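You operate a simulated robot arm through the tools that you are given. There is no shell and no other tool.

You are at the controls of a simulated robot arm. One attempt, no reset.

Task
The head says LOW SALT: break the crust in the tank with the rod.
Fine: lay the rod back where it lay and shut the lid.

The check looks at the end state, three seconds after you hand in, the way a careful person would. Anything else that was tipped, shoved, dropped, spilled or broken makes it a failure. Lids that push on must go on centred and level and be pressed home; caps that screw on are set level and turned clockwise until they are tight.

Robot
A 7-joint arm with a two-finger parallel gripper, fixed in place. Base frame: the origin is at the foot of the arm, x ahead of it, y to its left, z up. Lengths are in m, angles in degrees, forces in N, time in s.
Its first joint turns from -166.0 to 166.0 degrees. Payload 3.43 kg.
The tool frame sits at the grasp point between the pads (the TCP): z along the fingers, y along the line on which they close. The tips reach 0.03 m beyond it. The gripper opens to 0.094 m. The fingers are 0.028 m wide and 0.01 m thick; the gripper's body (0.05 by 0.096 m) begins 0.055 m behind the TCP.
Orientation is told as [roll, pitch, yaw] about the base's x, y, z axes, in that order, counted from this pose: with the fingers straight down and closing along the base's y, the tool's x points along the base's -x, its y along +y and its z along -z.

Tools
- The arm moves only by the tool jog_arm. Its argument "targets" is a list of rows, each a list of 7 numbers: the opening, from 0 (shut) to 1 (fully open), then the shift along the tool's x, y, z in m, then the turn, a rotation vector about the tool's x, y, z in degrees. In form: [[fingers, x, y, z, rx, ry, rz], ...]. A call has 1 to 20 rows; each row is the pose to reach, as a shift and turn from the pose commanded when the call began, along the tool's axes at that moment. Each row takes 0.2 s and may step no farther than 0.05 m and 8.6 degrees from the row before; otherwise, or with a gripper value out of range, the whole call is refused. Where a pose cannot be reached the arm comes as near as it can. A force on the tool above 90 N (or 10 N above the force at the start of the call, whichever is more), or a blocked arm, ends the call early, and 0.2 s more pass. Each finger travels about 0.045 m/s and halts on what it meets, pressing with about 33 N; the grip force reading is that of the motor and also rises with nothing between the fingers. The clock runs only during rows and for 0.2 s after the last one: add rows that repeat a pose to give the fingers time. It gives the time, the measured TCP pose, the force on the tool (base axes), the opening and the grip force at its end, in the units of the frame above (readings bear some noise), with the torque about the TCP (base axes, N m) and any sound that the robot's microphone picked up.
- Cameras (640 x 400 px; columns grow to the right, rows downward): "scene" is fixed at [0.221, -0.6501, 1.4746]; the picture's right is [0.93, -0.37, 0.00], its down [-0.13, -0.33, -0.93] and it looks along [0.34, 0.87, -0.35] (base axes); focal length 327 px, centre (320, 200). "wrist" rides on the gripper at [0.076, 0.014, -0.102] in the tool frame; the picture's right is [-0.18, 0.98, 0.00], its down [-0.75, -0.14, -0.64] and it looks along [-0.63, -0.12, 0.77] (tool axes); focal length 243 px, centre (320, 200). There is no depth. A picture from a camera that has moved, and an enlarged one, comes with that camera's place and axes in the base frame and with its lens.
- snapshot(camera): a new picture of that camera. No time passes.
- raise_lower(by): slides the trunk up (or, below 0, down) by that many m; the arm rides with it, the base frame stays. It gives what a move gives, with no picture.
- enlarge(camera, box): a new picture of the part [left, top, right, bottom] of that camera's present view, enlarged. No time passes.
- close_job(): hands the job in; it is judged then, once.

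Places have to be worked out from the pictures, the camera data and where the tool is seen. Open the gripper and draw the arm clear of the work before you hand the job in, unless the task says otherwise.

The tools are called by a JSON object that holds its "name" and its "arguments". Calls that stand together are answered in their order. jog_arm: Moves the arm, as the interface text tells. Its arguments: {"type":"object","properties":{"targets":{"type":"array"}},"required":["targets"]} The other tools are called the same way: raise_lower (by) slides the trunk up or down; snapshot (camera) takes a picture; enlarge (camera, box) takes an enlarged picture of a part of a camera's view; close_job () hands the job in.

At the start:

```text
time: 0.0
position: [0.5951, 0.2771, 1.3354]
tool_rot: [0.0, 0.0, 0.0]
force: [-0.1, -0.4, -0.8]
torque: [-0.01, 0.01, 0.0]
width: 0.0942
grasp_force: 0.0
trunk travel left (down, up): [-0.55, 0.06]
```

scene: 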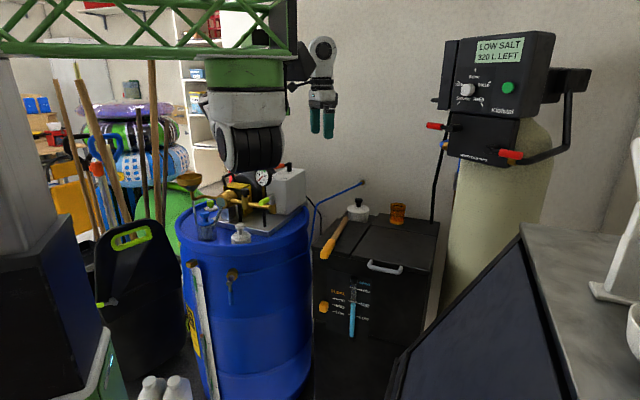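
wrist: 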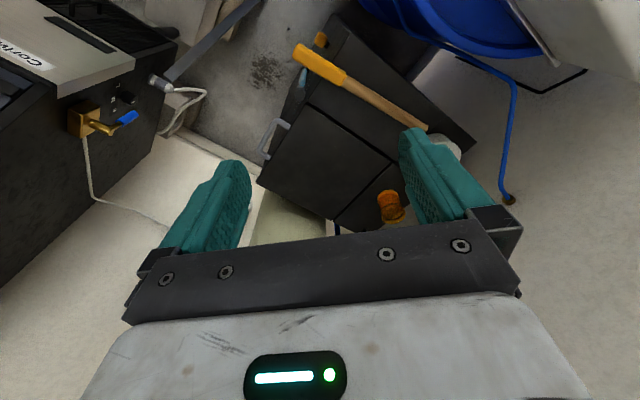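

The scene shows a dark brine tank with a lid, a yellow-handled rod lying on it, a white object, an amber cup, and the softener head. I'll enlarge both views to get the details.

{"name": "enlarge", "arguments": {"camera": "scene", "box": [290, 170, 450, 270]}}

{"name": "enlarge", "arguments": {"camera": "scene", "box": [290, 250, 450, 350]}}

{"name": "enlarge", "arguments": {"camera": "wrist", "box": [240, 0, 496, 160]}}

{"name": "enlarge", "arguments": {"camera": "scene", "box": [420, 20, 600, 180]}}

```text
4.00 times, centred on (370, 220) of scene
camera zoom: at [0.221, -0.6501, 1.4746], right [0.93, -0.37, 0.0], down [-0.13, -0.33, -0.93], along [0.34, 0.87, -0.35], focal length 1308 px, centre (120, 120)
```

zoom: 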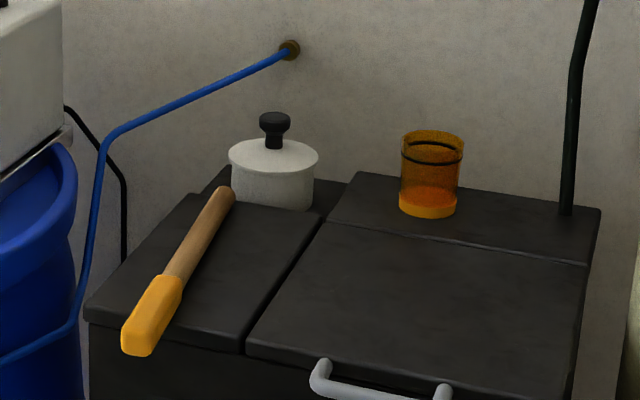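

```text
4.00 times, centred on (370, 300) of scene
camera zoom: at [0.221, -0.6501, 1.4746], right [0.93, -0.37, 0.0], down [-0.13, -0.33, -0.93], along [0.34, 0.87, -0.35], focal length 1308 px, centre (120, -200)
```

zoom: 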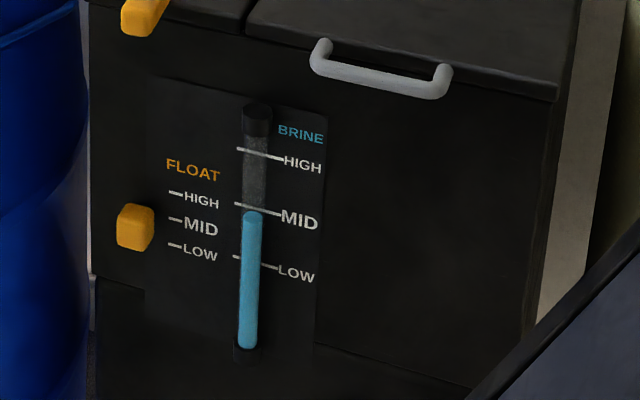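

```text
2.50 times, centred on (368, 80) of wrist
camera zoom: at [0.5159, 0.2925, 1.4381], right [0.18, 0.98, 0.0], down [0.75, -0.14, 0.64], along [0.63, -0.12, -0.77], focal length 606 px, centre (200, 500)
```

zoom: 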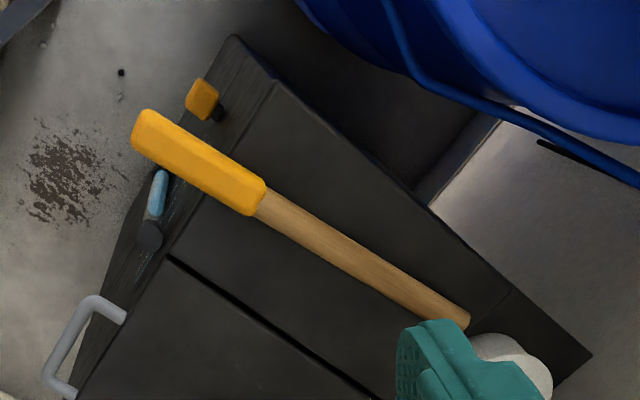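

```text
2.50 times, centred on (510, 100) of scene
camera zoom: at [0.221, -0.6501, 1.4746], right [0.93, -0.37, 0.0], down [-0.13, -0.33, -0.93], along [0.34, 0.87, -0.35], focal length 817 px, centre (-155, 450)
```

zoom: 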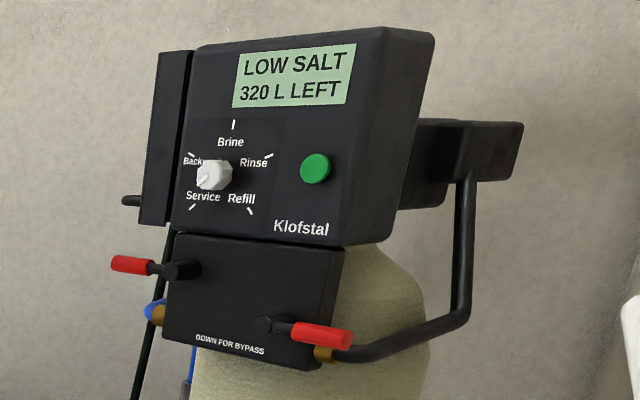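

{"name": "enlarge", "arguments": {"camera": "scene", "box": [300, 190, 380, 240]}}

{"name": "enlarge", "arguments": {"camera": "scene", "box": [360, 235, 456, 295]}}

{"name": "enlarge", "arguments": {"camera": "wrist", "box": [230, 100, 430, 225]}}

```text
8.00 times, centred on (340, 215) of scene
camera zoom: at [0.221, -0.6501, 1.4746], right [0.93, -0.37, 0.0], down [-0.13, -0.33, -0.93], along [0.34, 0.87, -0.35], focal length 2616 px, centre (160, 80)
```

zoom: 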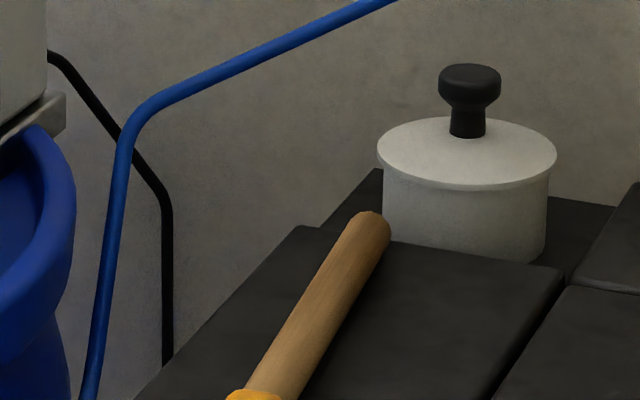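

```text
6.67 times, centred on (408, 265) of scene
camera zoom: at [0.221, -0.6501, 1.4746], right [0.93, -0.37, 0.0], down [-0.13, -0.33, -0.93], along [0.34, 0.87, -0.35], focal length 2180 px, centre (-267, -233)
```

zoom: 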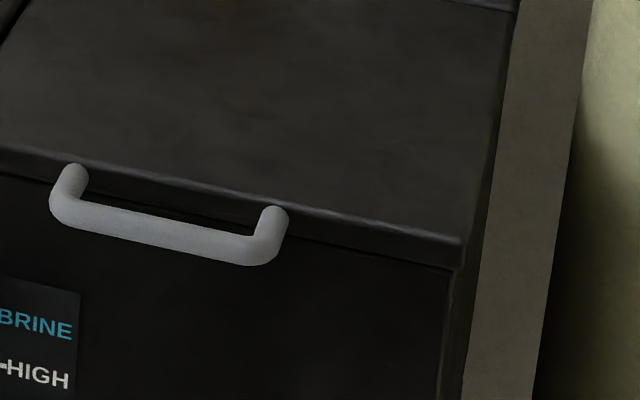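

```text
3.20 times, centred on (330, 162) of wrist
camera zoom: at [0.5159, 0.2925, 1.4381], right [0.18, 0.98, 0.0], down [0.75, -0.14, 0.64], along [0.63, -0.12, -0.77], focal length 776 px, centre (288, 320)
```

zoom: 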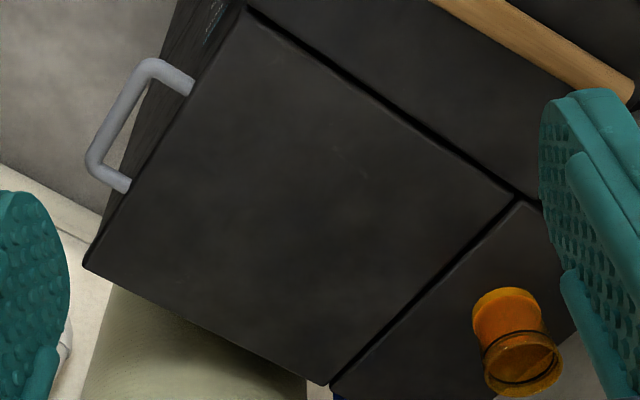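

The tank is turned about 45°. Its lid, with the forward handle at about (0.75, 0.12, 0.89), is hinged along the back, with an amber cup behind it. I'll make a small move and yaw first to learn how the arm moves and to see better.

{"name": "jog_arm", "arguments": {"targets": [[1, 0, -0.03, 0, 0, 0, 8], [1, 0, -0.06, 0, 0, 0, 16], [1, 0, -0.09, 0, 0, 0, 24], [1, 0, -0.12, 0, 0, 0, 32], [1, 0, -0.15, 0, 0, 0, 40], [1, 0, -0.15, 0, 0, 0, 45]]}}

{"name": "snapshot", "arguments": {"camera": "scene"}}

{"name": "snapshot", "arguments": {"camera": "wrist"}}

```text
time: 1.1
position: [0.5769, 0.217, 1.3313]
tool_rot: [-0.9, -0.5, -18.0]
force: [0.0, 0.2, 0.1]
torque: [0.03, 0.0, 0.01]
width: 0.0938
grasp_force: 0.1
trunk travel left (down, up): [-0.55, 0.06]
stopped in row 5: the arm was blocked; the commanded pose is now the measured one
```

```text
taken
```

scene: 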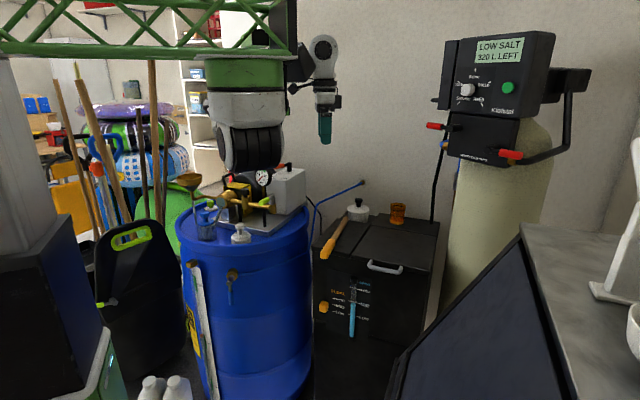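

```text
taken
camera wrist: at [0.5081, 0.256, 1.4339], right [0.48, 0.88, -0.01], down [0.67, -0.36, 0.65], along [0.57, -0.32, -0.76], focal length 243 px, centre (320, 200)
```

wrist: 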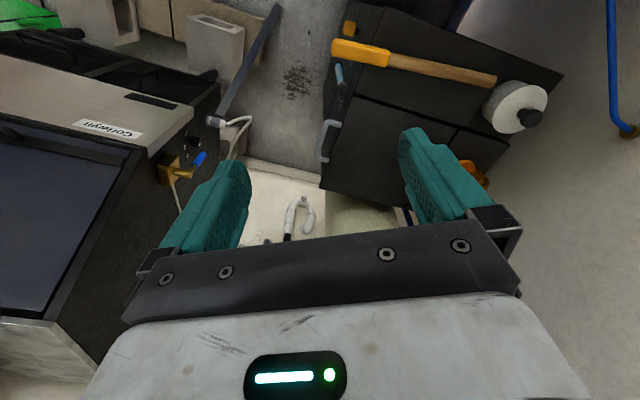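

The move was blocked with no force on the tool, so another part of the arm must be touching something. I'll look closely at the arm and the green lattice.

{"name": "enlarge", "arguments": {"camera": "scene", "box": [180, 0, 380, 125]}}

{"name": "enlarge", "arguments": {"camera": "scene", "box": [0, 0, 320, 200]}}

{"name": "enlarge", "arguments": {"camera": "scene", "box": [0, 200, 320, 400]}}

```text
3.20 times, centred on (280, 62) of scene
camera zoom: at [0.221, -0.6501, 1.4746], right [0.93, -0.37, 0.0], down [-0.13, -0.33, -0.93], along [0.34, 0.87, -0.35], focal length 1046 px, centre (448, 640)
```

zoom: 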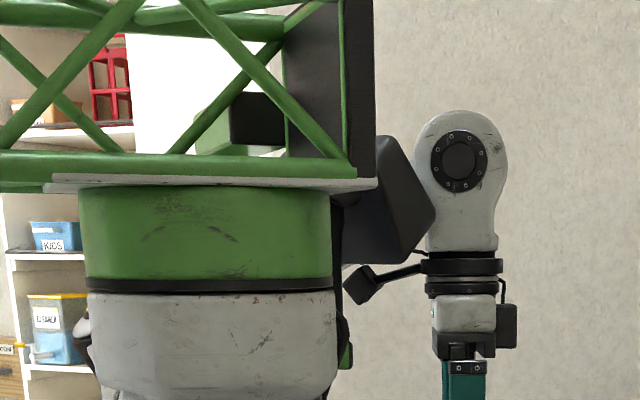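

```text
2.00 times, centred on (160, 100) of scene
camera zoom: at [0.221, -0.6501, 1.4746], right [0.93, -0.37, 0.0], down [-0.13, -0.33, -0.93], along [0.34, 0.87, -0.35], focal length 654 px, centre (640, 400)
```

zoom: 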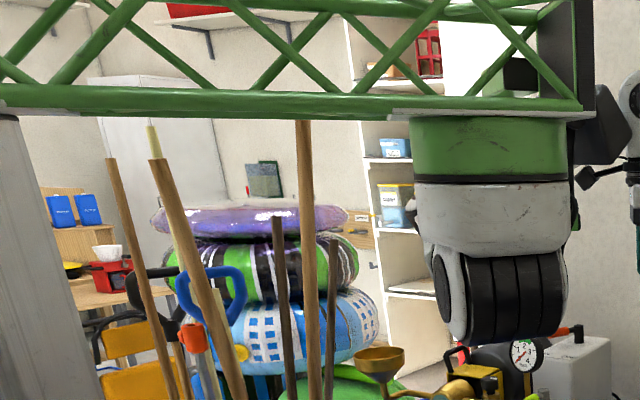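

```text
2.00 times, centred on (160, 300) of scene
camera zoom: at [0.221, -0.6501, 1.4746], right [0.93, -0.37, 0.0], down [-0.13, -0.33, -0.93], along [0.34, 0.87, -0.35], focal length 654 px, centre (640, 0)
```

zoom: 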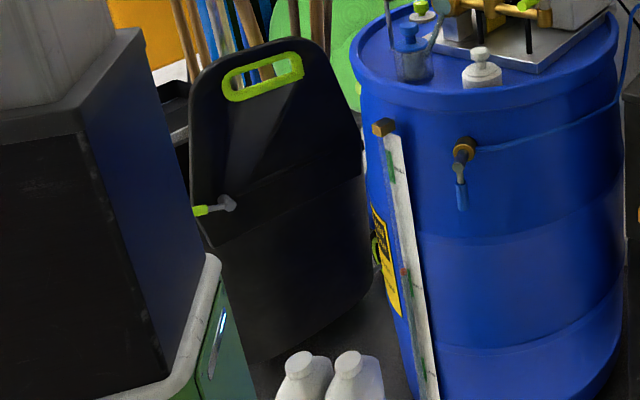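

The picture suggests a truss boom with the arm hanging beside it. To find out what blocks, I'll try a small pure translation back and down, then test the yaw separately.

{"name": "jog_arm", "arguments": {"targets": [[1, 0, 0, 0.04, 0, 0, 0], [1, 0, 0, 0.08, 0, 0, 0], [1, 0, 0, 0.08, 0, 0, 0]]}}

{"name": "enlarge", "arguments": {"camera": "scene", "box": [180, 0, 380, 125]}}

```text
time: 1.9
position: [0.5777, 0.2118, 1.2529]
tool_rot: [-0.8, -0.4, -18.7]
force: [-0.2, -0.1, 0.2]
torque: [0.0, -0.01, -0.01]
width: 0.0942
grasp_force: 0.1
trunk travel left (down, up): [-0.55, 0.06]
```

```text
3.20 times, centred on (280, 62) of scene
camera zoom: at [0.221, -0.6501, 1.4746], right [0.93, -0.37, 0.0], down [-0.13, -0.33, -0.93], along [0.34, 0.87, -0.35], focal length 1046 px, centre (448, 640)
```

zoom: 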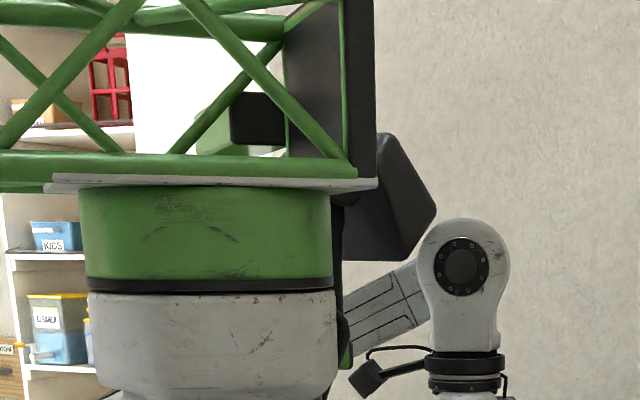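

The down move worked. Now I'll test sideways motion and yaw in separate small steps.

{"name": "jog_arm", "arguments": {"targets": [[1, 0, 0, 0, 0, 0, 5], [1, 0, 0, 0, 0, 0, 10], [1, 0, 0, 0, 0, 0, 10]]}}

{"name": "jog_arm", "arguments": {"targets": [[1, 0, -0.03, 0, 0, 0, 0], [1, 0, -0.06, 0, 0, 0, 0], [1, 0, -0.06, 0, 0, 0, 0]]}}

{"name": "snapshot", "arguments": {"camera": "scene"}}

```text
time: 2.7
position: [0.5784, 0.2141, 1.253]
tool_rot: [-0.7, -0.5, -28.7]
force: [-0.6, -1.0, -0.4]
torque: [-0.02, 0.02, 0.01]
width: 0.0941
grasp_force: 0.1
trunk travel left (down, up): [-0.55, 0.06]
```

```text
time: 3.5
position: [0.5535, 0.1616, 1.2458]
tool_rot: [-2.1, 1.3, -28.3]
force: [0.4, 0.3, 0.0]
torque: [-0.02, 0.01, -0.05]
width: 0.094
grasp_force: 0.0
trunk travel left (down, up): [-0.55, 0.06]
```

```text
taken
```

scene: 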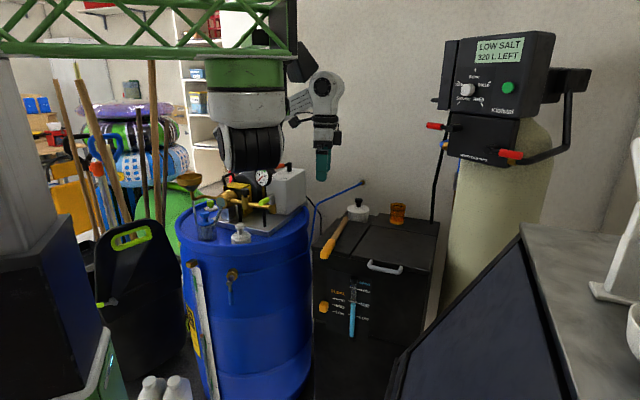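

Both moves went through, with a small tilt creeping in that suggests it's near a joint limit on this side. I'll go outward over the handle area and complete the yaw to -45°.

{"name": "jog_arm", "arguments": {"targets": [[1, -0.039, 0.012, 0, 0, 0, 0], [1, -0.078, 0.024, 0, 0, 0, 3], [1, -0.117, 0.036, 0, 0, 0, 8], [1, -0.156, 0.048, 0, 0, 0, 13], [1, -0.195, 0.06, 0, 0, 0, 17], [1, -0.195, 0.06, 0, 0, 0, 17]]}}

{"name": "snapshot", "arguments": {"camera": "scene"}}

{"name": "snapshot", "arguments": {"camera": "wrist"}}

```text
time: 4.9
position: [0.7482, 0.1199, 1.2515]
tool_rot: [-0.6, -0.7, -45.6]
force: [0.4, -0.9, -0.5]
torque: [0.0, 0.03, 0.05]
width: 0.094
grasp_force: 0.1
trunk travel left (down, up): [-0.55, 0.06]
```

```text
taken
```

scene: 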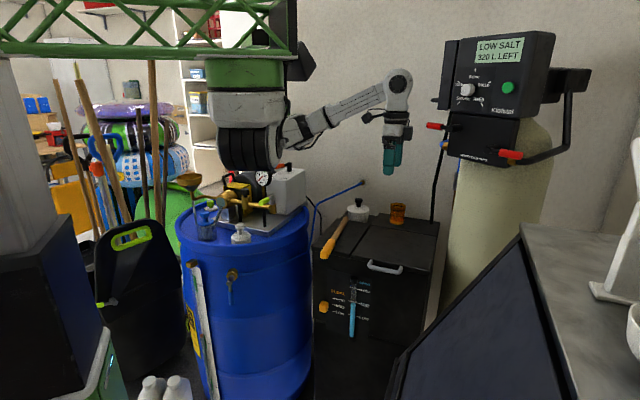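

```text
taken
camera wrist: at [0.7039, 0.1853, 1.354], right [0.83, 0.55, -0.01], down [0.42, -0.63, 0.65], along [0.36, -0.55, -0.76], focal length 243 px, centre (320, 200)
```

wrist: 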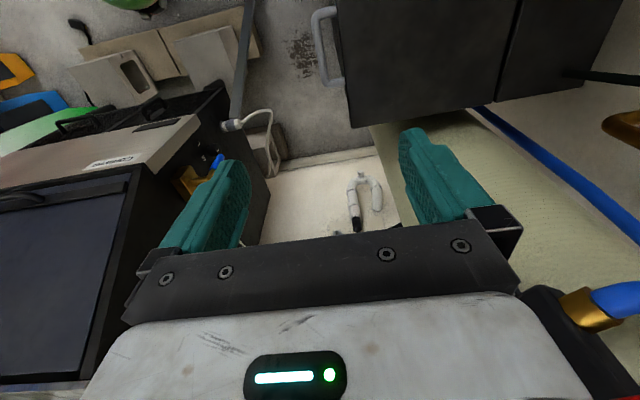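

The tool now hovers over the handle column at (0.748, 0.120) with yaw about -45°. I'll enlarge the wrist view to pin down the handle and to check the clearance to the bypass valve on the right.

{"name": "enlarge", "arguments": {"camera": "wrist", "box": [270, 0, 430, 100]}}

{"name": "enlarge", "arguments": {"camera": "scene", "box": [340, 60, 540, 185]}}

```text
4.00 times, centred on (350, 50) of wrist
camera zoom: at [0.7039, 0.1853, 1.354], right [0.83, 0.55, -0.01], down [0.42, -0.63, 0.65], along [0.36, -0.55, -0.76], focal length 970 px, centre (200, 800)
```

zoom: 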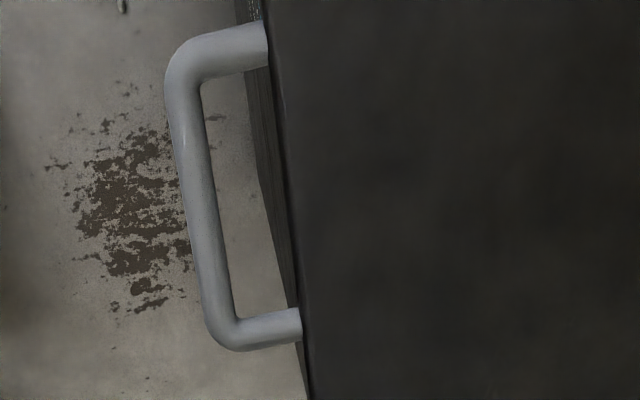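

```text
3.20 times, centred on (440, 122) of scene
camera zoom: at [0.221, -0.6501, 1.4746], right [0.93, -0.37, 0.0], down [-0.13, -0.33, -0.93], along [0.34, 0.87, -0.35], focal length 1046 px, centre (-64, 448)
```

zoom: 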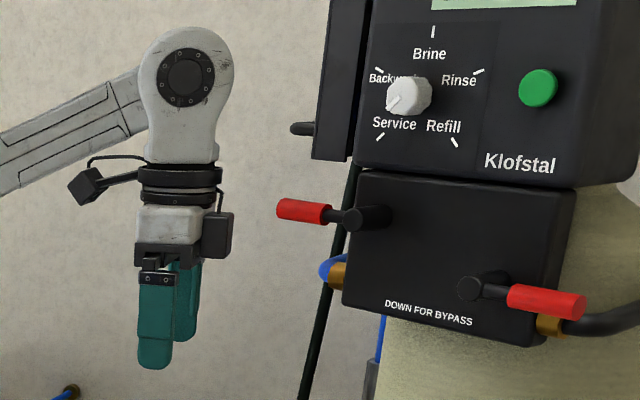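

The handle bar centre works out at about (0.747, 0.119, 0.89), running along (0.707, -0.707), with a gap of roughly 0.027 m to the lid edge. I'll descend to about 0.97 with the fingers narrowed, straightening the tool on the way, then look again.

{"name": "jog_arm", "arguments": {"targets": [[0.36, 0, 0, 0.04, 0, 0.9, -0.6], [0.36, 0, 0, 0.08, 0, 0.9, -0.6], [0.36, 0, 0, 0.12, 0, 0.9, -0.6], [0.36, 0, 0, 0.16, 0, 0.9, -0.6], [0.36, 0, 0, 0.2, 0, 0.9, -0.6], [0.36, 0, 0, 0.24, 0, 0.9, -0.6], [0.36, 0, 0, 0.27, 0, 0.9, -0.6], [0.36, 0, 0, 0.27, 0, 0.9, -0.6]]}}

{"name": "snapshot", "arguments": {"camera": "wrist"}}

{"name": "snapshot", "arguments": {"camera": "scene"}}

```text
time: 6.7
position: [0.7504, 0.1169, 0.9837]
tool_rot: [-0.6, 0.2, -45.1]
force: [-0.3, 0.3, -0.6]
torque: [0.02, 0.04, -0.02]
width: 0.0339
grasp_force: 0.1
trunk travel left (down, up): [-0.55, 0.06]
```

```text
taken
camera wrist: at [0.7061, 0.1818, 1.0855], right [0.83, 0.56, -0.01], down [0.44, -0.63, 0.64], along [0.36, -0.53, -0.77], focal length 243 px, centre (320, 200)
```

wrist: 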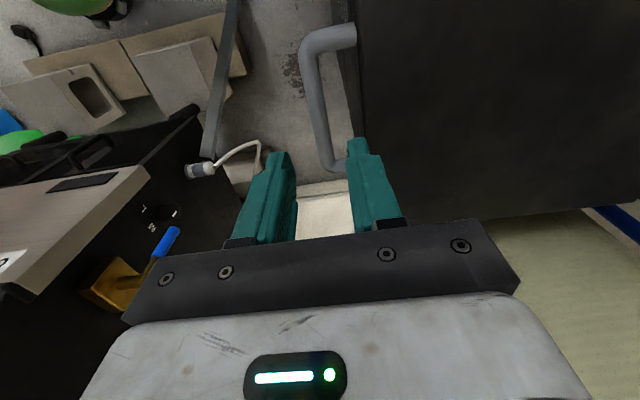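

```text
taken
```

scene: 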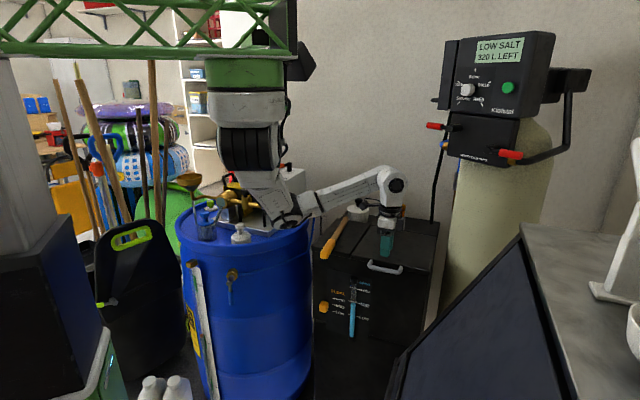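

Fingers are at 0.034 m opening and the arm's elbow looks clear. I'll enlarge the wrist view to check the bar-to-finger alignment before going down.

{"name": "enlarge", "arguments": {"camera": "wrist", "box": [230, 0, 430, 125]}}

{"name": "enlarge", "arguments": {"camera": "wrist", "box": [220, 100, 420, 225]}}

{"name": "enlarge", "arguments": {"camera": "scene", "box": [330, 190, 450, 290]}}

```text
3.20 times, centred on (330, 62) of wrist
camera zoom: at [0.7061, 0.1818, 1.0855], right [0.83, 0.56, -0.01], down [0.44, -0.63, 0.64], along [0.36, -0.53, -0.77], focal length 776 px, centre (288, 640)
```

zoom: 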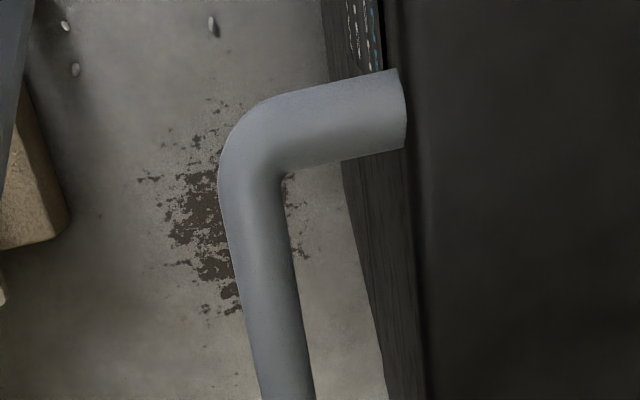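

```text
3.20 times, centred on (320, 162) of wrist
camera zoom: at [0.7061, 0.1818, 1.0855], right [0.83, 0.56, -0.01], down [0.44, -0.63, 0.64], along [0.36, -0.53, -0.77], focal length 776 px, centre (320, 320)
```

zoom: 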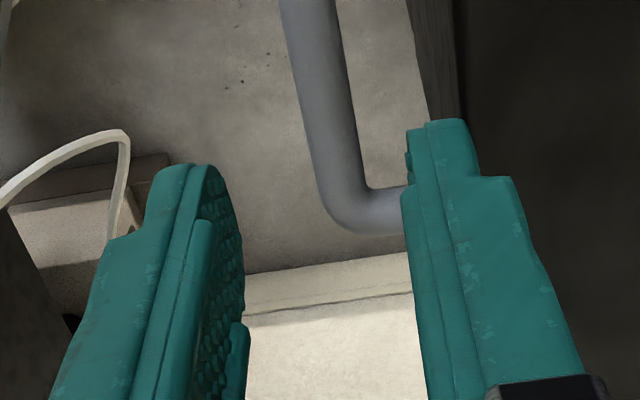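

```text
4.00 times, centred on (390, 240) of scene
camera zoom: at [0.221, -0.6501, 1.4746], right [0.93, -0.37, 0.0], down [-0.13, -0.33, -0.93], along [0.34, 0.87, -0.35], focal length 1308 px, centre (40, 40)
```

zoom: 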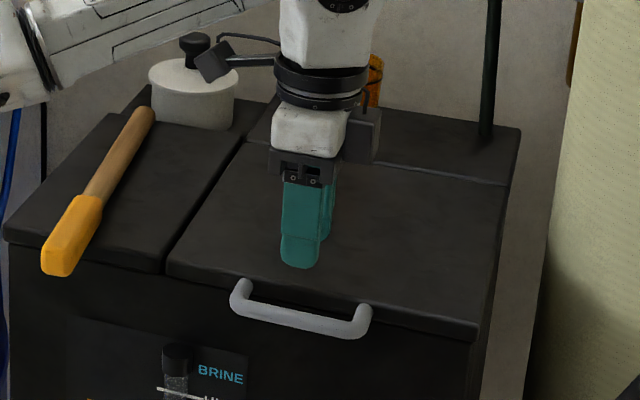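

The bar line sits at b≈0.613, the same as the TCP, and the far finger fits between the bar and the lid edge. I'll narrow slightly, shift 0.012 left along the bar and lower until the pads straddle it.

{"name": "jog_arm", "arguments": {"targets": [[0.31, 0.012, 0, 0.02, 0, 0, 0], [0.31, 0.012, 0, 0.04, 0, 0, 0], [0.31, 0.012, 0, 0.055, 0, 0, 0], [0.31, 0.012, 0, 0.07, 0, 0, 0], [0.31, 0.012, 0, 0.085, 0, 0, 0], [0.31, 0.012, 0, 0.096, 0, 0, 0], [0.31, 0.012, 0, 0.096, 0, 0, 0]]}}

{"name": "snapshot", "arguments": {"camera": "wrist"}}

{"name": "enlarge", "arguments": {"camera": "scene", "box": [330, 190, 450, 290]}}

```text
time: 8.3
position: [0.7396, 0.1242, 0.8858]
tool_rot: [-0.5, 0.3, -45.0]
force: [-0.1, 0.7, 0.6]
torque: [0.02, -0.03, -0.03]
width: 0.0293
grasp_force: 0.1
trunk travel left (down, up): [-0.55, 0.06]
```

```text
taken
camera wrist: at [0.6967, 0.1877, 0.9894], right [0.83, 0.56, -0.01], down [0.44, -0.63, 0.64], along [0.36, -0.53, -0.77], focal length 243 px, centre (320, 200)
```

wrist: 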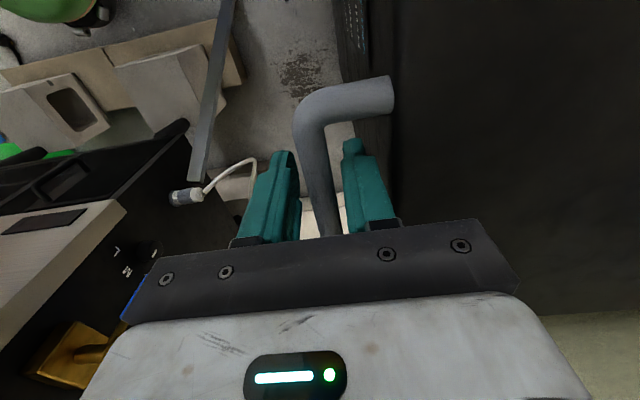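

```text
4.00 times, centred on (390, 240) of scene
camera zoom: at [0.221, -0.6501, 1.4746], right [0.93, -0.37, 0.0], down [-0.13, -0.33, -0.93], along [0.34, 0.87, -0.35], focal length 1308 px, centre (40, 40)
```

zoom: 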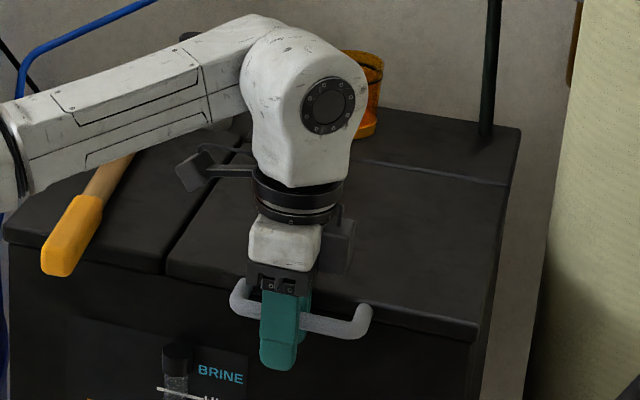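

The pads straddle the bar with no contact forces. Before closing I'll check the whole arm, since the elbow looks low near the rod.

{"name": "enlarge", "arguments": {"camera": "scene", "box": [200, 100, 440, 300]}}

```text
2.00 times, centred on (320, 200) of scene
camera zoom: at [0.221, -0.6501, 1.4746], right [0.93, -0.37, 0.0], down [-0.13, -0.33, -0.93], along [0.34, 0.87, -0.35], focal length 654 px, centre (320, 200)
```

zoom: 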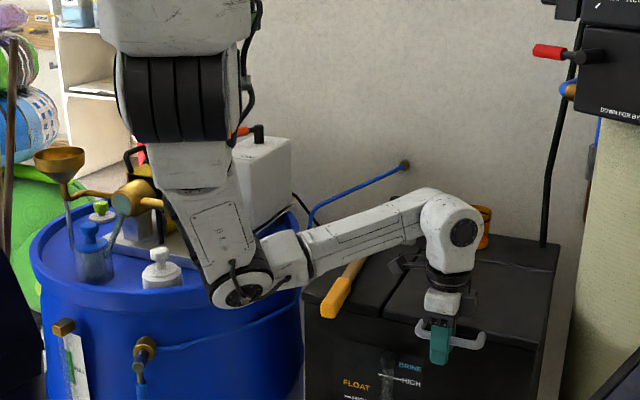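

The elbow is in front of the drum at roughly z≈1.05, well above the rod. I'll close on the bar now.

{"name": "jog_arm", "arguments": {"targets": [[0.0, 0, 0, 0, 0, 0, 0], [0.0, 0, 0, 0, 0, 0, 0], [0.0, 0, 0, 0, 0, 0, 0], [0.0, 0, 0, 0, 0, 0, 0]]}}

```text
time: 9.3
position: [0.7416, 0.1241, 0.8858]
tool_rot: [-0.4, 0.1, -44.9]
force: [18.5, 7.8, 0.3]
torque: [-0.15, -0.1, 0.86]
width: 0.0182
grasp_force: 45.0
trunk travel left (down, up): [-0.55, 0.06]
```

It gripped at 0.018 m width with a sideways load of about 18 N along +b, so the bar sits slightly further in. I'll shift 2 mm that way to relax it, then lift a little along the hinge arc.

{"name": "jog_arm", "arguments": {"targets": [[0.0, 0, 0.0015, 0, 0, 0, 0], [0.0, 0, 0.003, 0, 0, 0, 0], [0.0, 0, 0.003, 0, 0, 0, 0]]}}

```text
time: 10.1
position: [0.742, 0.125, 0.8871]
tool_rot: [-0.8, 0.2, -45.1]
force: [-0.2, 0.0, 0.1]
torque: [-0.42, -0.56, 1.01]
width: 0.0184
grasp_force: 45.5
trunk travel left (down, up): [-0.55, 0.06]
```

The load is relaxed. I'll start lifting along the arc, assuming a hinge at b≈0.90, z≈0.895, and check forces after 8°.

{"name": "jog_arm", "arguments": {"targets": [[0.0, 0, 0, -0.01, -2, 0, -0.4], [0.0, 0, 0.0001, -0.02, -4, 0, -0.4], [0.0, 0, 0.0007, -0.03, -6, 0, -0.4], [0.0, 0, 0.0017, -0.04, -8, 0, -0.4], [0.0, 0, 0.0017, -0.04, -8, 0, -0.4]]}}

{"name": "snapshot", "arguments": {"camera": "scene"}}

```text
time: 11.3
position: [0.7429, 0.1254, 0.9268]
tool_rot: [7.3, 0.2, -44.8]
force: [-20.2, -12.9, 0.2]
torque: [0.47, 0.54, 0.76]
width: 0.0183
grasp_force: 45.2
trunk travel left (down, up): [-0.55, 0.06]
```

```text
taken
```

scene: 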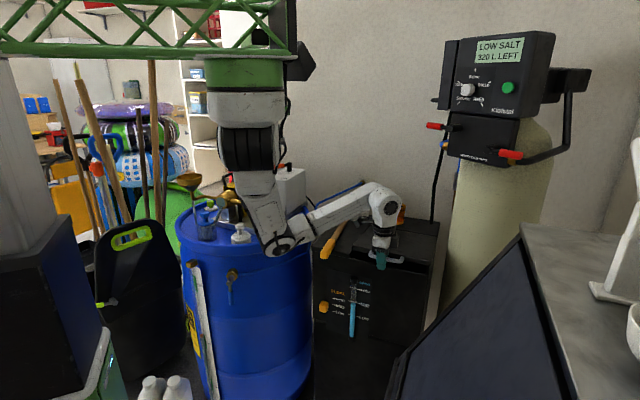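

The lid is rising (8°), but a 23 N radial load shows the bar wants to sit about 4 mm further out, so the hinge axis must be a bit higher than I assumed. I'll relax by that amount and recheck.

{"name": "jog_arm", "arguments": {"targets": [[0.0, 0, -0.002, 0, 0, 0, 0], [0.0, 0, -0.0038, -0.0005, 0, 0, 0], [0.0, 0, -0.0038, -0.0005, 0, 0, 0]]}}

{"name": "enlarge", "arguments": {"camera": "scene", "box": [330, 190, 450, 290]}}

{"name": "snapshot", "arguments": {"camera": "wrist"}}

```text
time: 12.1
position: [0.7423, 0.1265, 0.928]
tool_rot: [7.7, 0.0, -44.5]
force: [14.8, -0.3, -1.2]
torque: [0.15, -0.01, 0.41]
width: 0.0182
grasp_force: 44.9
trunk travel left (down, up): [-0.55, 0.06]
```

```text
4.00 times, centred on (390, 240) of scene
camera zoom: at [0.221, -0.6501, 1.4746], right [0.93, -0.37, 0.0], down [-0.13, -0.33, -0.93], along [0.34, 0.87, -0.35], focal length 1308 px, centre (40, 40)
```

zoom: 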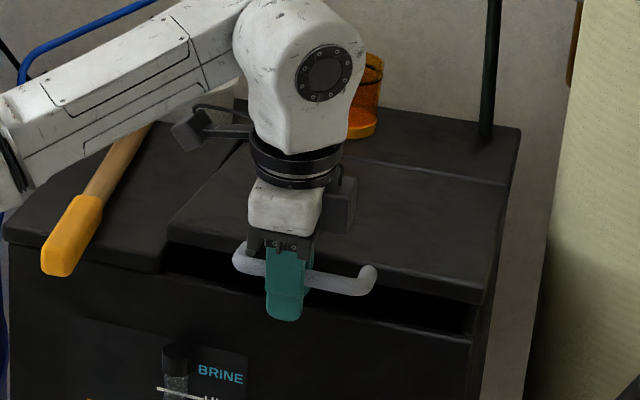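

```text
taken
camera wrist: at [0.6877, 0.1794, 1.0312], right [0.81, 0.56, 0.13], down [0.38, -0.69, 0.62], along [0.44, -0.45, -0.78], focal length 243 px, centre (320, 200)
```

wrist: 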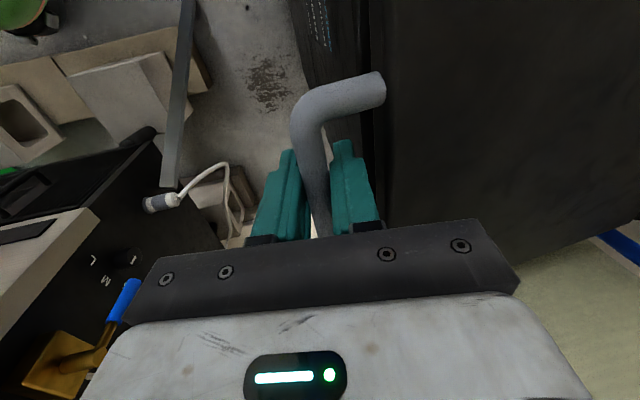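

The lid is lifting cleanly and the remaining load is small. I'll continue the arc with an updated pivot in 8° increments, trimming from the forces.

{"name": "jog_arm", "arguments": {"targets": [[0.0, -0.001, 0.0, -0.0201, -4, 0, 0], [0.0, -0.001, 0.0003, -0.0402, -8, 0, 0], [0.0, -0.001, 0.0003, -0.0402, -8, 0, 0]]}}

```text
time: 12.9
position: [0.7415, 0.1277, 0.9671]
tool_rot: [16.3, 0.1, -43.7]
force: [41.5, 59.9, -16.5]
torque: [-0.05, -0.72, -0.86]
width: 0.0133
grasp_force: 45.0
trunk travel left (down, up): [-0.55, 0.06]
```

The width dropped to 0.013 and the radial load jumped to about 70 N, so the bar shifted in the pads. I'll look before moving.

{"name": "snapshot", "arguments": {"camera": "wrist"}}

{"name": "enlarge", "arguments": {"camera": "scene", "box": [330, 190, 450, 290]}}

{"name": "enlarge", "arguments": {"camera": "wrist", "box": [240, 100, 420, 240]}}

```text
taken
camera wrist: at [0.6748, 0.17, 1.0701], right [0.79, 0.55, 0.28], down [0.33, -0.75, 0.57], along [0.52, -0.36, -0.77], focal length 243 px, centre (320, 200)
```

wrist: 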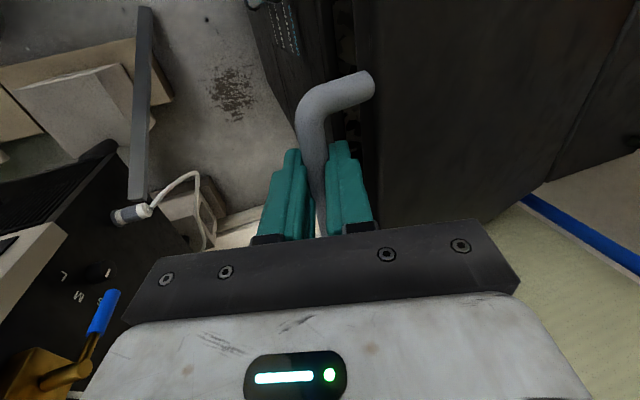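

```text
4.00 times, centred on (390, 240) of scene
camera zoom: at [0.221, -0.6501, 1.4746], right [0.93, -0.37, 0.0], down [-0.13, -0.33, -0.93], along [0.34, 0.87, -0.35], focal length 1308 px, centre (40, 40)
```

zoom: 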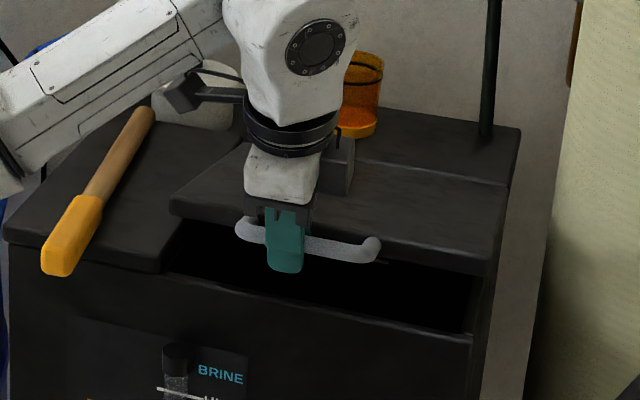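

```text
2.86 times, centred on (330, 170) of wrist
camera zoom: at [0.6748, 0.17, 1.0701], right [0.79, 0.55, 0.28], down [0.33, -0.75, 0.57], along [0.52, -0.36, -0.77], focal length 693 px, centre (291, 286)
```

zoom: 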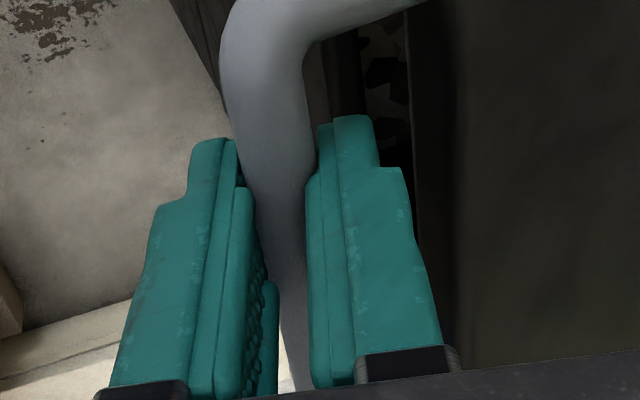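

The bar is still held and the lid is at about 16°. The load means the bar lies about 8 mm further in, which matches my original pivot, so I'll relax that way.

{"name": "jog_arm", "arguments": {"targets": [[0.0, 0, 0.002, 0.0006, 0, 0, 0], [0.0, 0, 0.004, 0.0012, 0, 0, 0], [0.0, 0, 0.0055, 0.0016, 0, 0, 0], [0.0, 0, 0.0055, 0.0016, 0, 0, 0]]}}

```text
time: 13.9
position: [0.7422, 0.1285, 0.968]
tool_rot: [15.6, 0.6, -44.1]
force: [-13.5, 42.6, -4.5]
torque: [0.78, 0.54, 0.44]
width: 0.0135
grasp_force: 45.0
trunk travel left (down, up): [-0.55, 0.06]
```

{"name": "jog_arm", "arguments": {"targets": [[0.0, 0.001, 0.001, 0.0003, 0, 0, 0], [0.0, 0.002, 0.002, 0.0005, 0, 0, 0], [0.0, 0.002, 0.002, 0.0005, 0, 0, 0]]}}

```text
time: 14.7
position: [0.7412, 0.1284, 0.9674]
tool_rot: [15.6, 0.2, -44.5]
force: [-11.6, 30.5, -4.1]
torque: [0.68, 0.54, 0.87]
width: 0.0134
grasp_force: 45.4
trunk travel left (down, up): [-0.55, 0.06]
```

Loads are moderate now. I'll continue 8° further with the original pivot and a small trim sideways.

{"name": "jog_arm", "arguments": {"targets": [[0.0, 0.001, 0.0005, -0.01, -2, 0, 0], [0.0, 0.002, 0.0011, -0.02, -4, 0, 0], [0.0, 0.002, 0.0017, -0.03, -6, 0, 0], [0.0, 0.002, 0.0027, -0.0399, -8, 0, 0], [0.0, 0.002, 0.0027, -0.0399, -8, 0, 0]]}}

```text
time: 15.9
position: [0.7384, 0.1272, 1.0056]
tool_rot: [24.1, 0.2, -44.2]
force: [40.8, 43.5, -18.8]
torque: [0.84, -0.81, -0.01]
width: 0.0136
grasp_force: 44.7
trunk travel left (down, up): [-0.55, 0.06]
```

I see my mistake: I've been tilting the tool opposite to the lid's own rotation, so the bar is rolling and sliding in the pads. I'll look at where the bar sits now before correcting.

{"name": "enlarge", "arguments": {"camera": "scene", "box": [340, 190, 440, 265]}}

{"name": "enlarge", "arguments": {"camera": "wrist", "box": [230, 60, 430, 240]}}

```text
5.33 times, centred on (390, 228) of scene
camera zoom: at [0.221, -0.6501, 1.4746], right [0.93, -0.37, 0.0], down [-0.13, -0.33, -0.93], along [0.34, 0.87, -0.35], focal length 1744 px, centre (-53, 53)
```

zoom: 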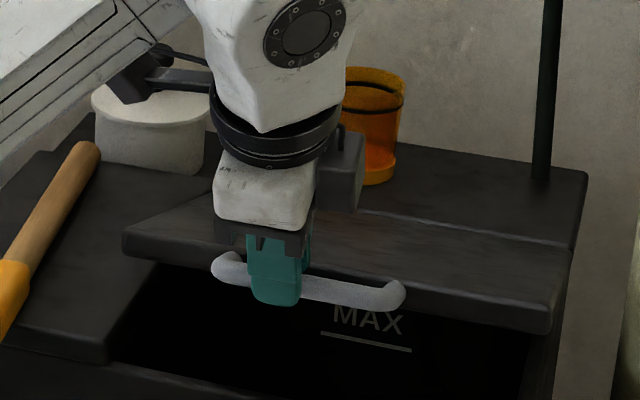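

```text
2.22 times, centred on (330, 150) of wrist
camera zoom: at [0.6628, 0.1594, 1.1063], right [0.76, 0.51, 0.4], down [0.27, -0.81, 0.53], along [0.59, -0.29, -0.75], focal length 539 px, centre (298, 311)
```

zoom: 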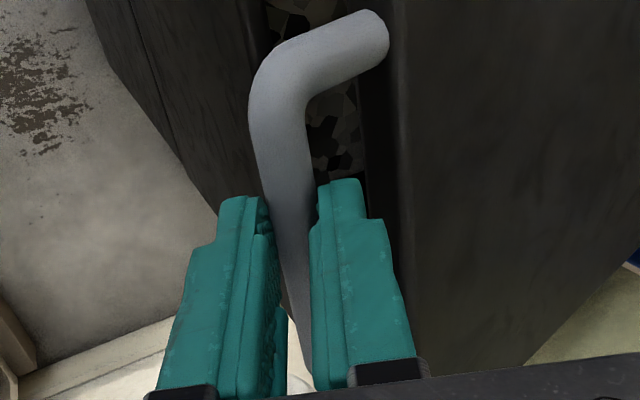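

The bar has settled near the fingertips, which lets it turn freely. I'll keep the tool tilt fixed from here and move on the arc, first relaxing the radial load.

{"name": "jog_arm", "arguments": {"targets": [[0.0, 0, 0.0023, 0.001, 0, 0, 0], [0.0, 0, 0.0046, 0.002, 0, 0, 0], [0.0, 0, 0.0064, 0.0028, 0, 0, 0], [0.0, 0, 0.0064, 0.0028, 0, 0, 0]]}}

```text
time: 16.9
position: [0.7396, 0.1289, 1.0073]
tool_rot: [23.1, 0.2, -44.6]
force: [-17.1, 18.8, -2.1]
torque: [0.98, 1.04, 1.37]
width: 0.0135
grasp_force: 45.3
trunk travel left (down, up): [-0.55, 0.06]
```

The radial load is gone. I'll move about 8° along the arc with the tilt held fixed and a small sideways trim.

{"name": "jog_arm", "arguments": {"targets": [[0.0, 0.001, 0.0095, -0.0097, 0, 0, 0], [0.0, 0.002, 0.0192, -0.0191, 0, 0, 0], [0.0, 0.003, 0.029, -0.028, 0, 0, 0], [0.0, 0.003, 0.029, -0.028, 0, 0, 0]]}}

{"name": "enlarge", "arguments": {"camera": "scene", "box": [340, 170, 440, 270]}}

```text
time: 17.9
position: [0.7473, 0.136, 1.0446]
tool_rot: [23.3, 0.2, -44.9]
force: [-19.7, -8.0, 6.8]
torque: [-0.07, 0.75, 1.21]
width: 0.0136
grasp_force: 44.7
trunk travel left (down, up): [-0.55, 0.06]
```

```text
4.00 times, centred on (390, 220) of scene
camera zoom: at [0.221, -0.6501, 1.4746], right [0.93, -0.37, 0.0], down [-0.13, -0.33, -0.93], along [0.34, 0.87, -0.35], focal length 1308 px, centre (40, 120)
```

zoom: 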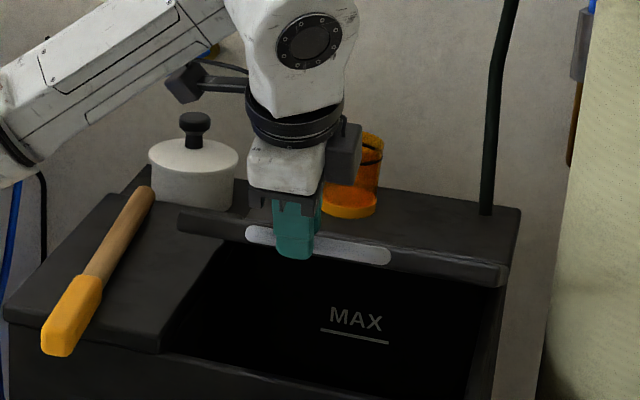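

The lid keeps rising with about 20 N radial load, and the interior "MAX" mark is visible. I'll take another arc step with slightly less inward travel.

{"name": "jog_arm", "arguments": {"targets": [[0.0, 0.0, 0.0088, -0.0095, 0, 0, 0], [0.0, 0.0, 0.0188, -0.0182, 0, 0, 0], [0.0, 0.0, 0.0293, -0.0266, 0, 0, 0], [0.0, 0.0, 0.0293, -0.0266, 0, 0, 0]]}}

```text
time: 18.9
position: [0.7623, 0.1499, 1.0801]
tool_rot: [23.5, 0.1, -44.8]
force: [5.0, -17.9, 3.4]
torque: [-0.81, -0.55, 0.23]
width: 0.0138
grasp_force: 45.5
trunk travel left (down, up): [-0.55, 0.06]
```

Loads are small now, so the arc model fits. I'll continue a longer stretch, about 12°.

{"name": "jog_arm", "arguments": {"targets": [[0.0, -0.001, 0.0127, -0.0081, 0, 0, 0], [0.0, -0.001, 0.0259, -0.0157, 0, 0, 0], [0.0, -0.001, 0.0349, -0.0202, 0, 0, 0], [0.0, -0.001, 0.0534, -0.0284, 0, 0, 0], [0.0, -0.001, 0.0534, -0.0284, 0, 0, 0]]}}

{"name": "snapshot", "arguments": {"camera": "scene"}}

```text
time: 20.1
position: [0.7892, 0.1778, 1.1276]
tool_rot: [23.5, 0.2, -44.6]
force: [10.6, -14.2, 1.6]
torque: [-0.39, -0.22, -0.11]
width: 0.0136
grasp_force: 44.6
trunk travel left (down, up): [-0.55, 0.06]
```

```text
taken
```

scene: 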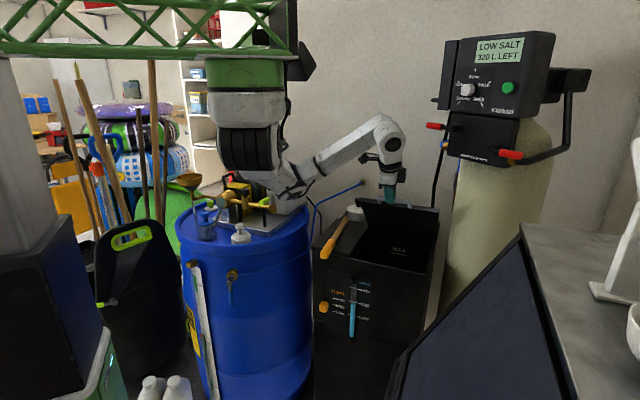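

Loads are low and the lid is near 45°. I'll continue to about 60°.

{"name": "jog_arm", "arguments": {"targets": [[0.0, -0.001, 0.0189, -0.0069, 0, 0, 0], [0.0, -0.002, 0.0383, -0.0125, 0, 0, 0], [0.0, -0.002, 0.0581, -0.0166, 0, 0, 0], [0.0, -0.002, 0.078, -0.0194, 0, 0, 0], [0.0, -0.002, 0.078, -0.0194, 0, 0, 0]]}}

```text
time: 21.3
position: [0.8347, 0.2226, 1.1778]
tool_rot: [23.6, 0.2, -44.5]
force: [-9.4, -1.0, 11.0]
torque: [0.33, 0.52, -0.31]
width: 0.0135
grasp_force: 44.5
trunk travel left (down, up): [-0.55, 0.06]
```

The lid is near 60°. Before continuing I'll check the clearance between the wrist and the red bypass lever on the right.

{"name": "enlarge", "arguments": {"camera": "scene", "box": [340, 90, 500, 270]}}

{"name": "snapshot", "arguments": {"camera": "wrist"}}

```text
2.22 times, centred on (420, 180) of scene
camera zoom: at [0.221, -0.6501, 1.4746], right [0.93, -0.37, 0.0], down [-0.13, -0.33, -0.93], along [0.34, 0.87, -0.35], focal length 727 px, centre (98, 244)
```

zoom: 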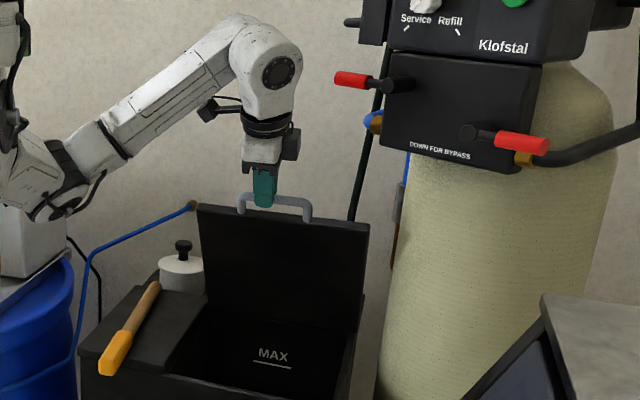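

```text
taken
camera wrist: at [0.759, 0.2562, 1.2773], right [0.76, 0.51, 0.39], down [0.27, -0.8, 0.53], along [0.59, -0.3, -0.75], focal length 243 px, centre (320, 200)
```

wrist: 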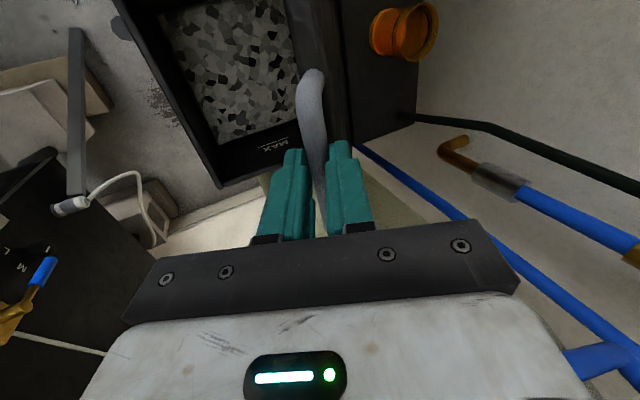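

The crust is visible inside and the lever is to the right of the wrist with a few centimetres to spare. I'll keep opening while tilting the tool toward horizontal about the bar, so the wrist stays below the lever; four rows, then check.

{"name": "jog_arm", "arguments": {"targets": [[0.0, 0, 0.0156, -0.0014, -6, 0, 0], [0.0, 0, 0.0314, -0.0013, -12, 0, 0], [0.0, 0, 0.0472, -0.0002, -18, 0, 0], [0.0, 0, 0.0631, 0.0023, -24, 0, 0], [0.0, 0, 0.0631, 0.0023, -24, 0, 0]]}}

{"name": "enlarge", "arguments": {"camera": "scene", "box": [340, 90, 500, 270]}}

```text
time: 22.5
position: [0.8758, 0.2642, 1.1981]
tool_rot: [47.4, 0.1, -44.7]
force: [-0.9, 3.8, -7.4]
torque: [0.22, 0.44, -0.93]
width: 0.0137
grasp_force: 45.4
trunk travel left (down, up): [-0.55, 0.06]
```

```text
2.22 times, centred on (420, 180) of scene
camera zoom: at [0.221, -0.6501, 1.4746], right [0.93, -0.37, 0.0], down [-0.13, -0.33, -0.93], along [0.34, 0.87, -0.35], focal length 727 px, centre (98, 244)
```

zoom: 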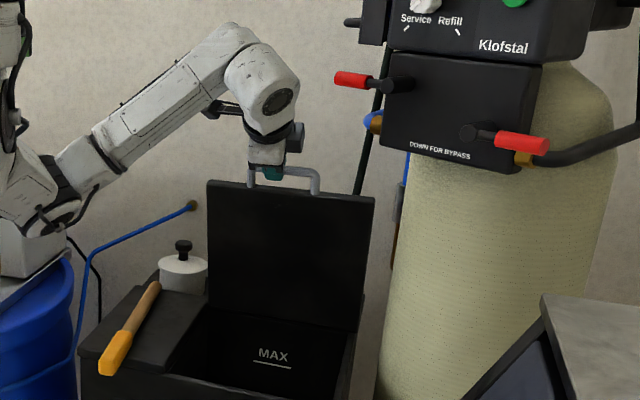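

Loads are tiny and the lid is near 74°. I'll continue to about 88°.

{"name": "jog_arm", "arguments": {"targets": [[0.0, 0, 0.0129, 0.0097, -6, 0, 0], [0.0, 0, 0.0251, 0.0207, -12, 0, 0], [0.0, 0, 0.0367, 0.0325, -18, 0, 0], [0.0, 0, 0.0477, 0.0454, -24, 0, 0], [0.0, 0, 0.0477, 0.0454, -24, 0, 0]]}}

{"name": "enlarge", "arguments": {"camera": "scene", "box": [340, 90, 500, 270]}}

{"name": "snapshot", "arguments": {"camera": "wrist"}}

```text
time: 23.7
position: [0.9213, 0.3098, 1.2034]
tool_rot: [71.3, 0.1, -44.7]
force: [0.0, -1.6, -14.2]
torque: [0.29, 1.0, -0.81]
width: 0.0137
grasp_force: 45.7
trunk travel left (down, up): [-0.55, 0.06]
```

```text
2.22 times, centred on (420, 180) of scene
camera zoom: at [0.221, -0.6501, 1.4746], right [0.93, -0.37, 0.0], down [-0.13, -0.33, -0.93], along [0.34, 0.87, -0.35], focal length 727 px, centre (98, 244)
```

zoom: 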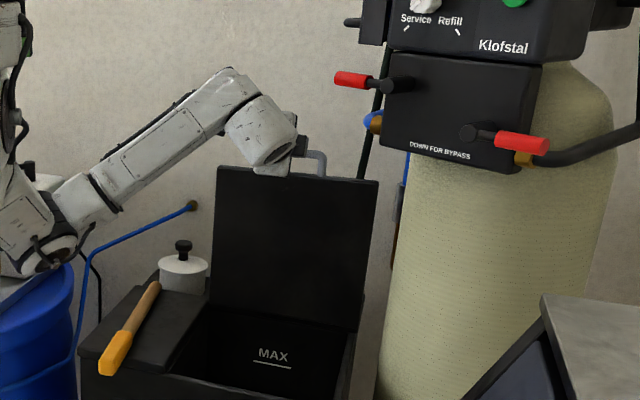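

```text
taken
camera wrist: at [0.8012, 0.2981, 1.2505], right [0.35, 0.09, 0.93], down [0.08, -0.99, 0.07], along [0.93, 0.05, -0.36], focal length 243 px, centre (320, 200)
```

wrist: 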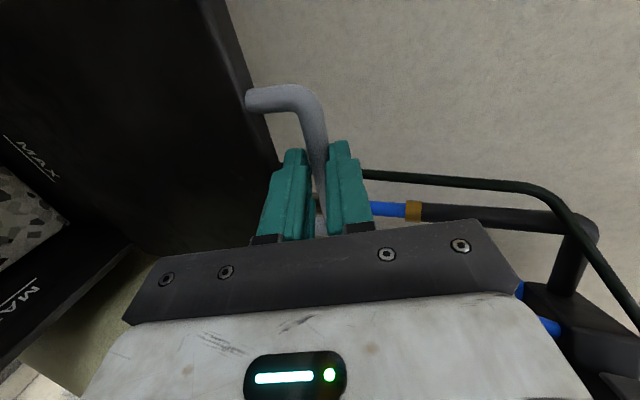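

The lid is about vertical. I'll ease it just past vertical in small steps, watching for a stop.

{"name": "jog_arm", "arguments": {"targets": [[0.0, 0, 0.0022, 0.0087, 0, 0, 0], [0.0, 0, 0.0047, 0.0171, 0, 0, 0], [0.0, 0, 0.0072, 0.0256, 0, 0, 0], [0.0, 0, 0.0093, 0.0341, 0, 0, 0], [0.0, 0, 0.0093, 0.0341, 0, 0, 0]]}}

{"name": "enlarge", "arguments": {"camera": "scene", "box": [340, 90, 500, 270]}}

```text
time: 24.9
position: [0.9454, 0.3352, 1.2015]
tool_rot: [71.5, 0.2, -44.7]
force: [2.1, -2.6, -5.6]
torque: [0.56, 0.86, -0.84]
width: 0.0136
grasp_force: 44.8
trunk travel left (down, up): [-0.55, 0.06]
```

```text
2.22 times, centred on (420, 180) of scene
camera zoom: at [0.221, -0.6501, 1.4746], right [0.93, -0.37, 0.0], down [-0.13, -0.33, -0.93], along [0.34, 0.87, -0.35], focal length 727 px, centre (98, 244)
```

zoom: 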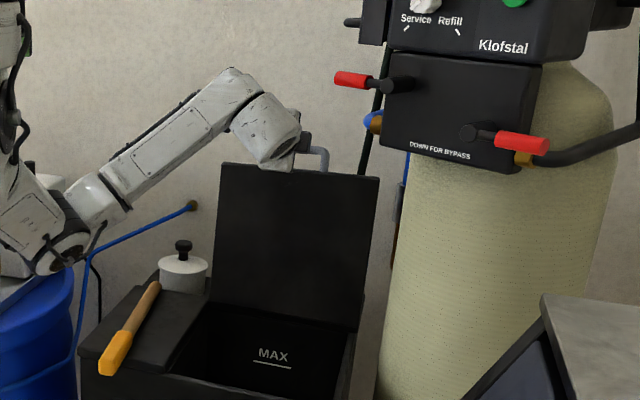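

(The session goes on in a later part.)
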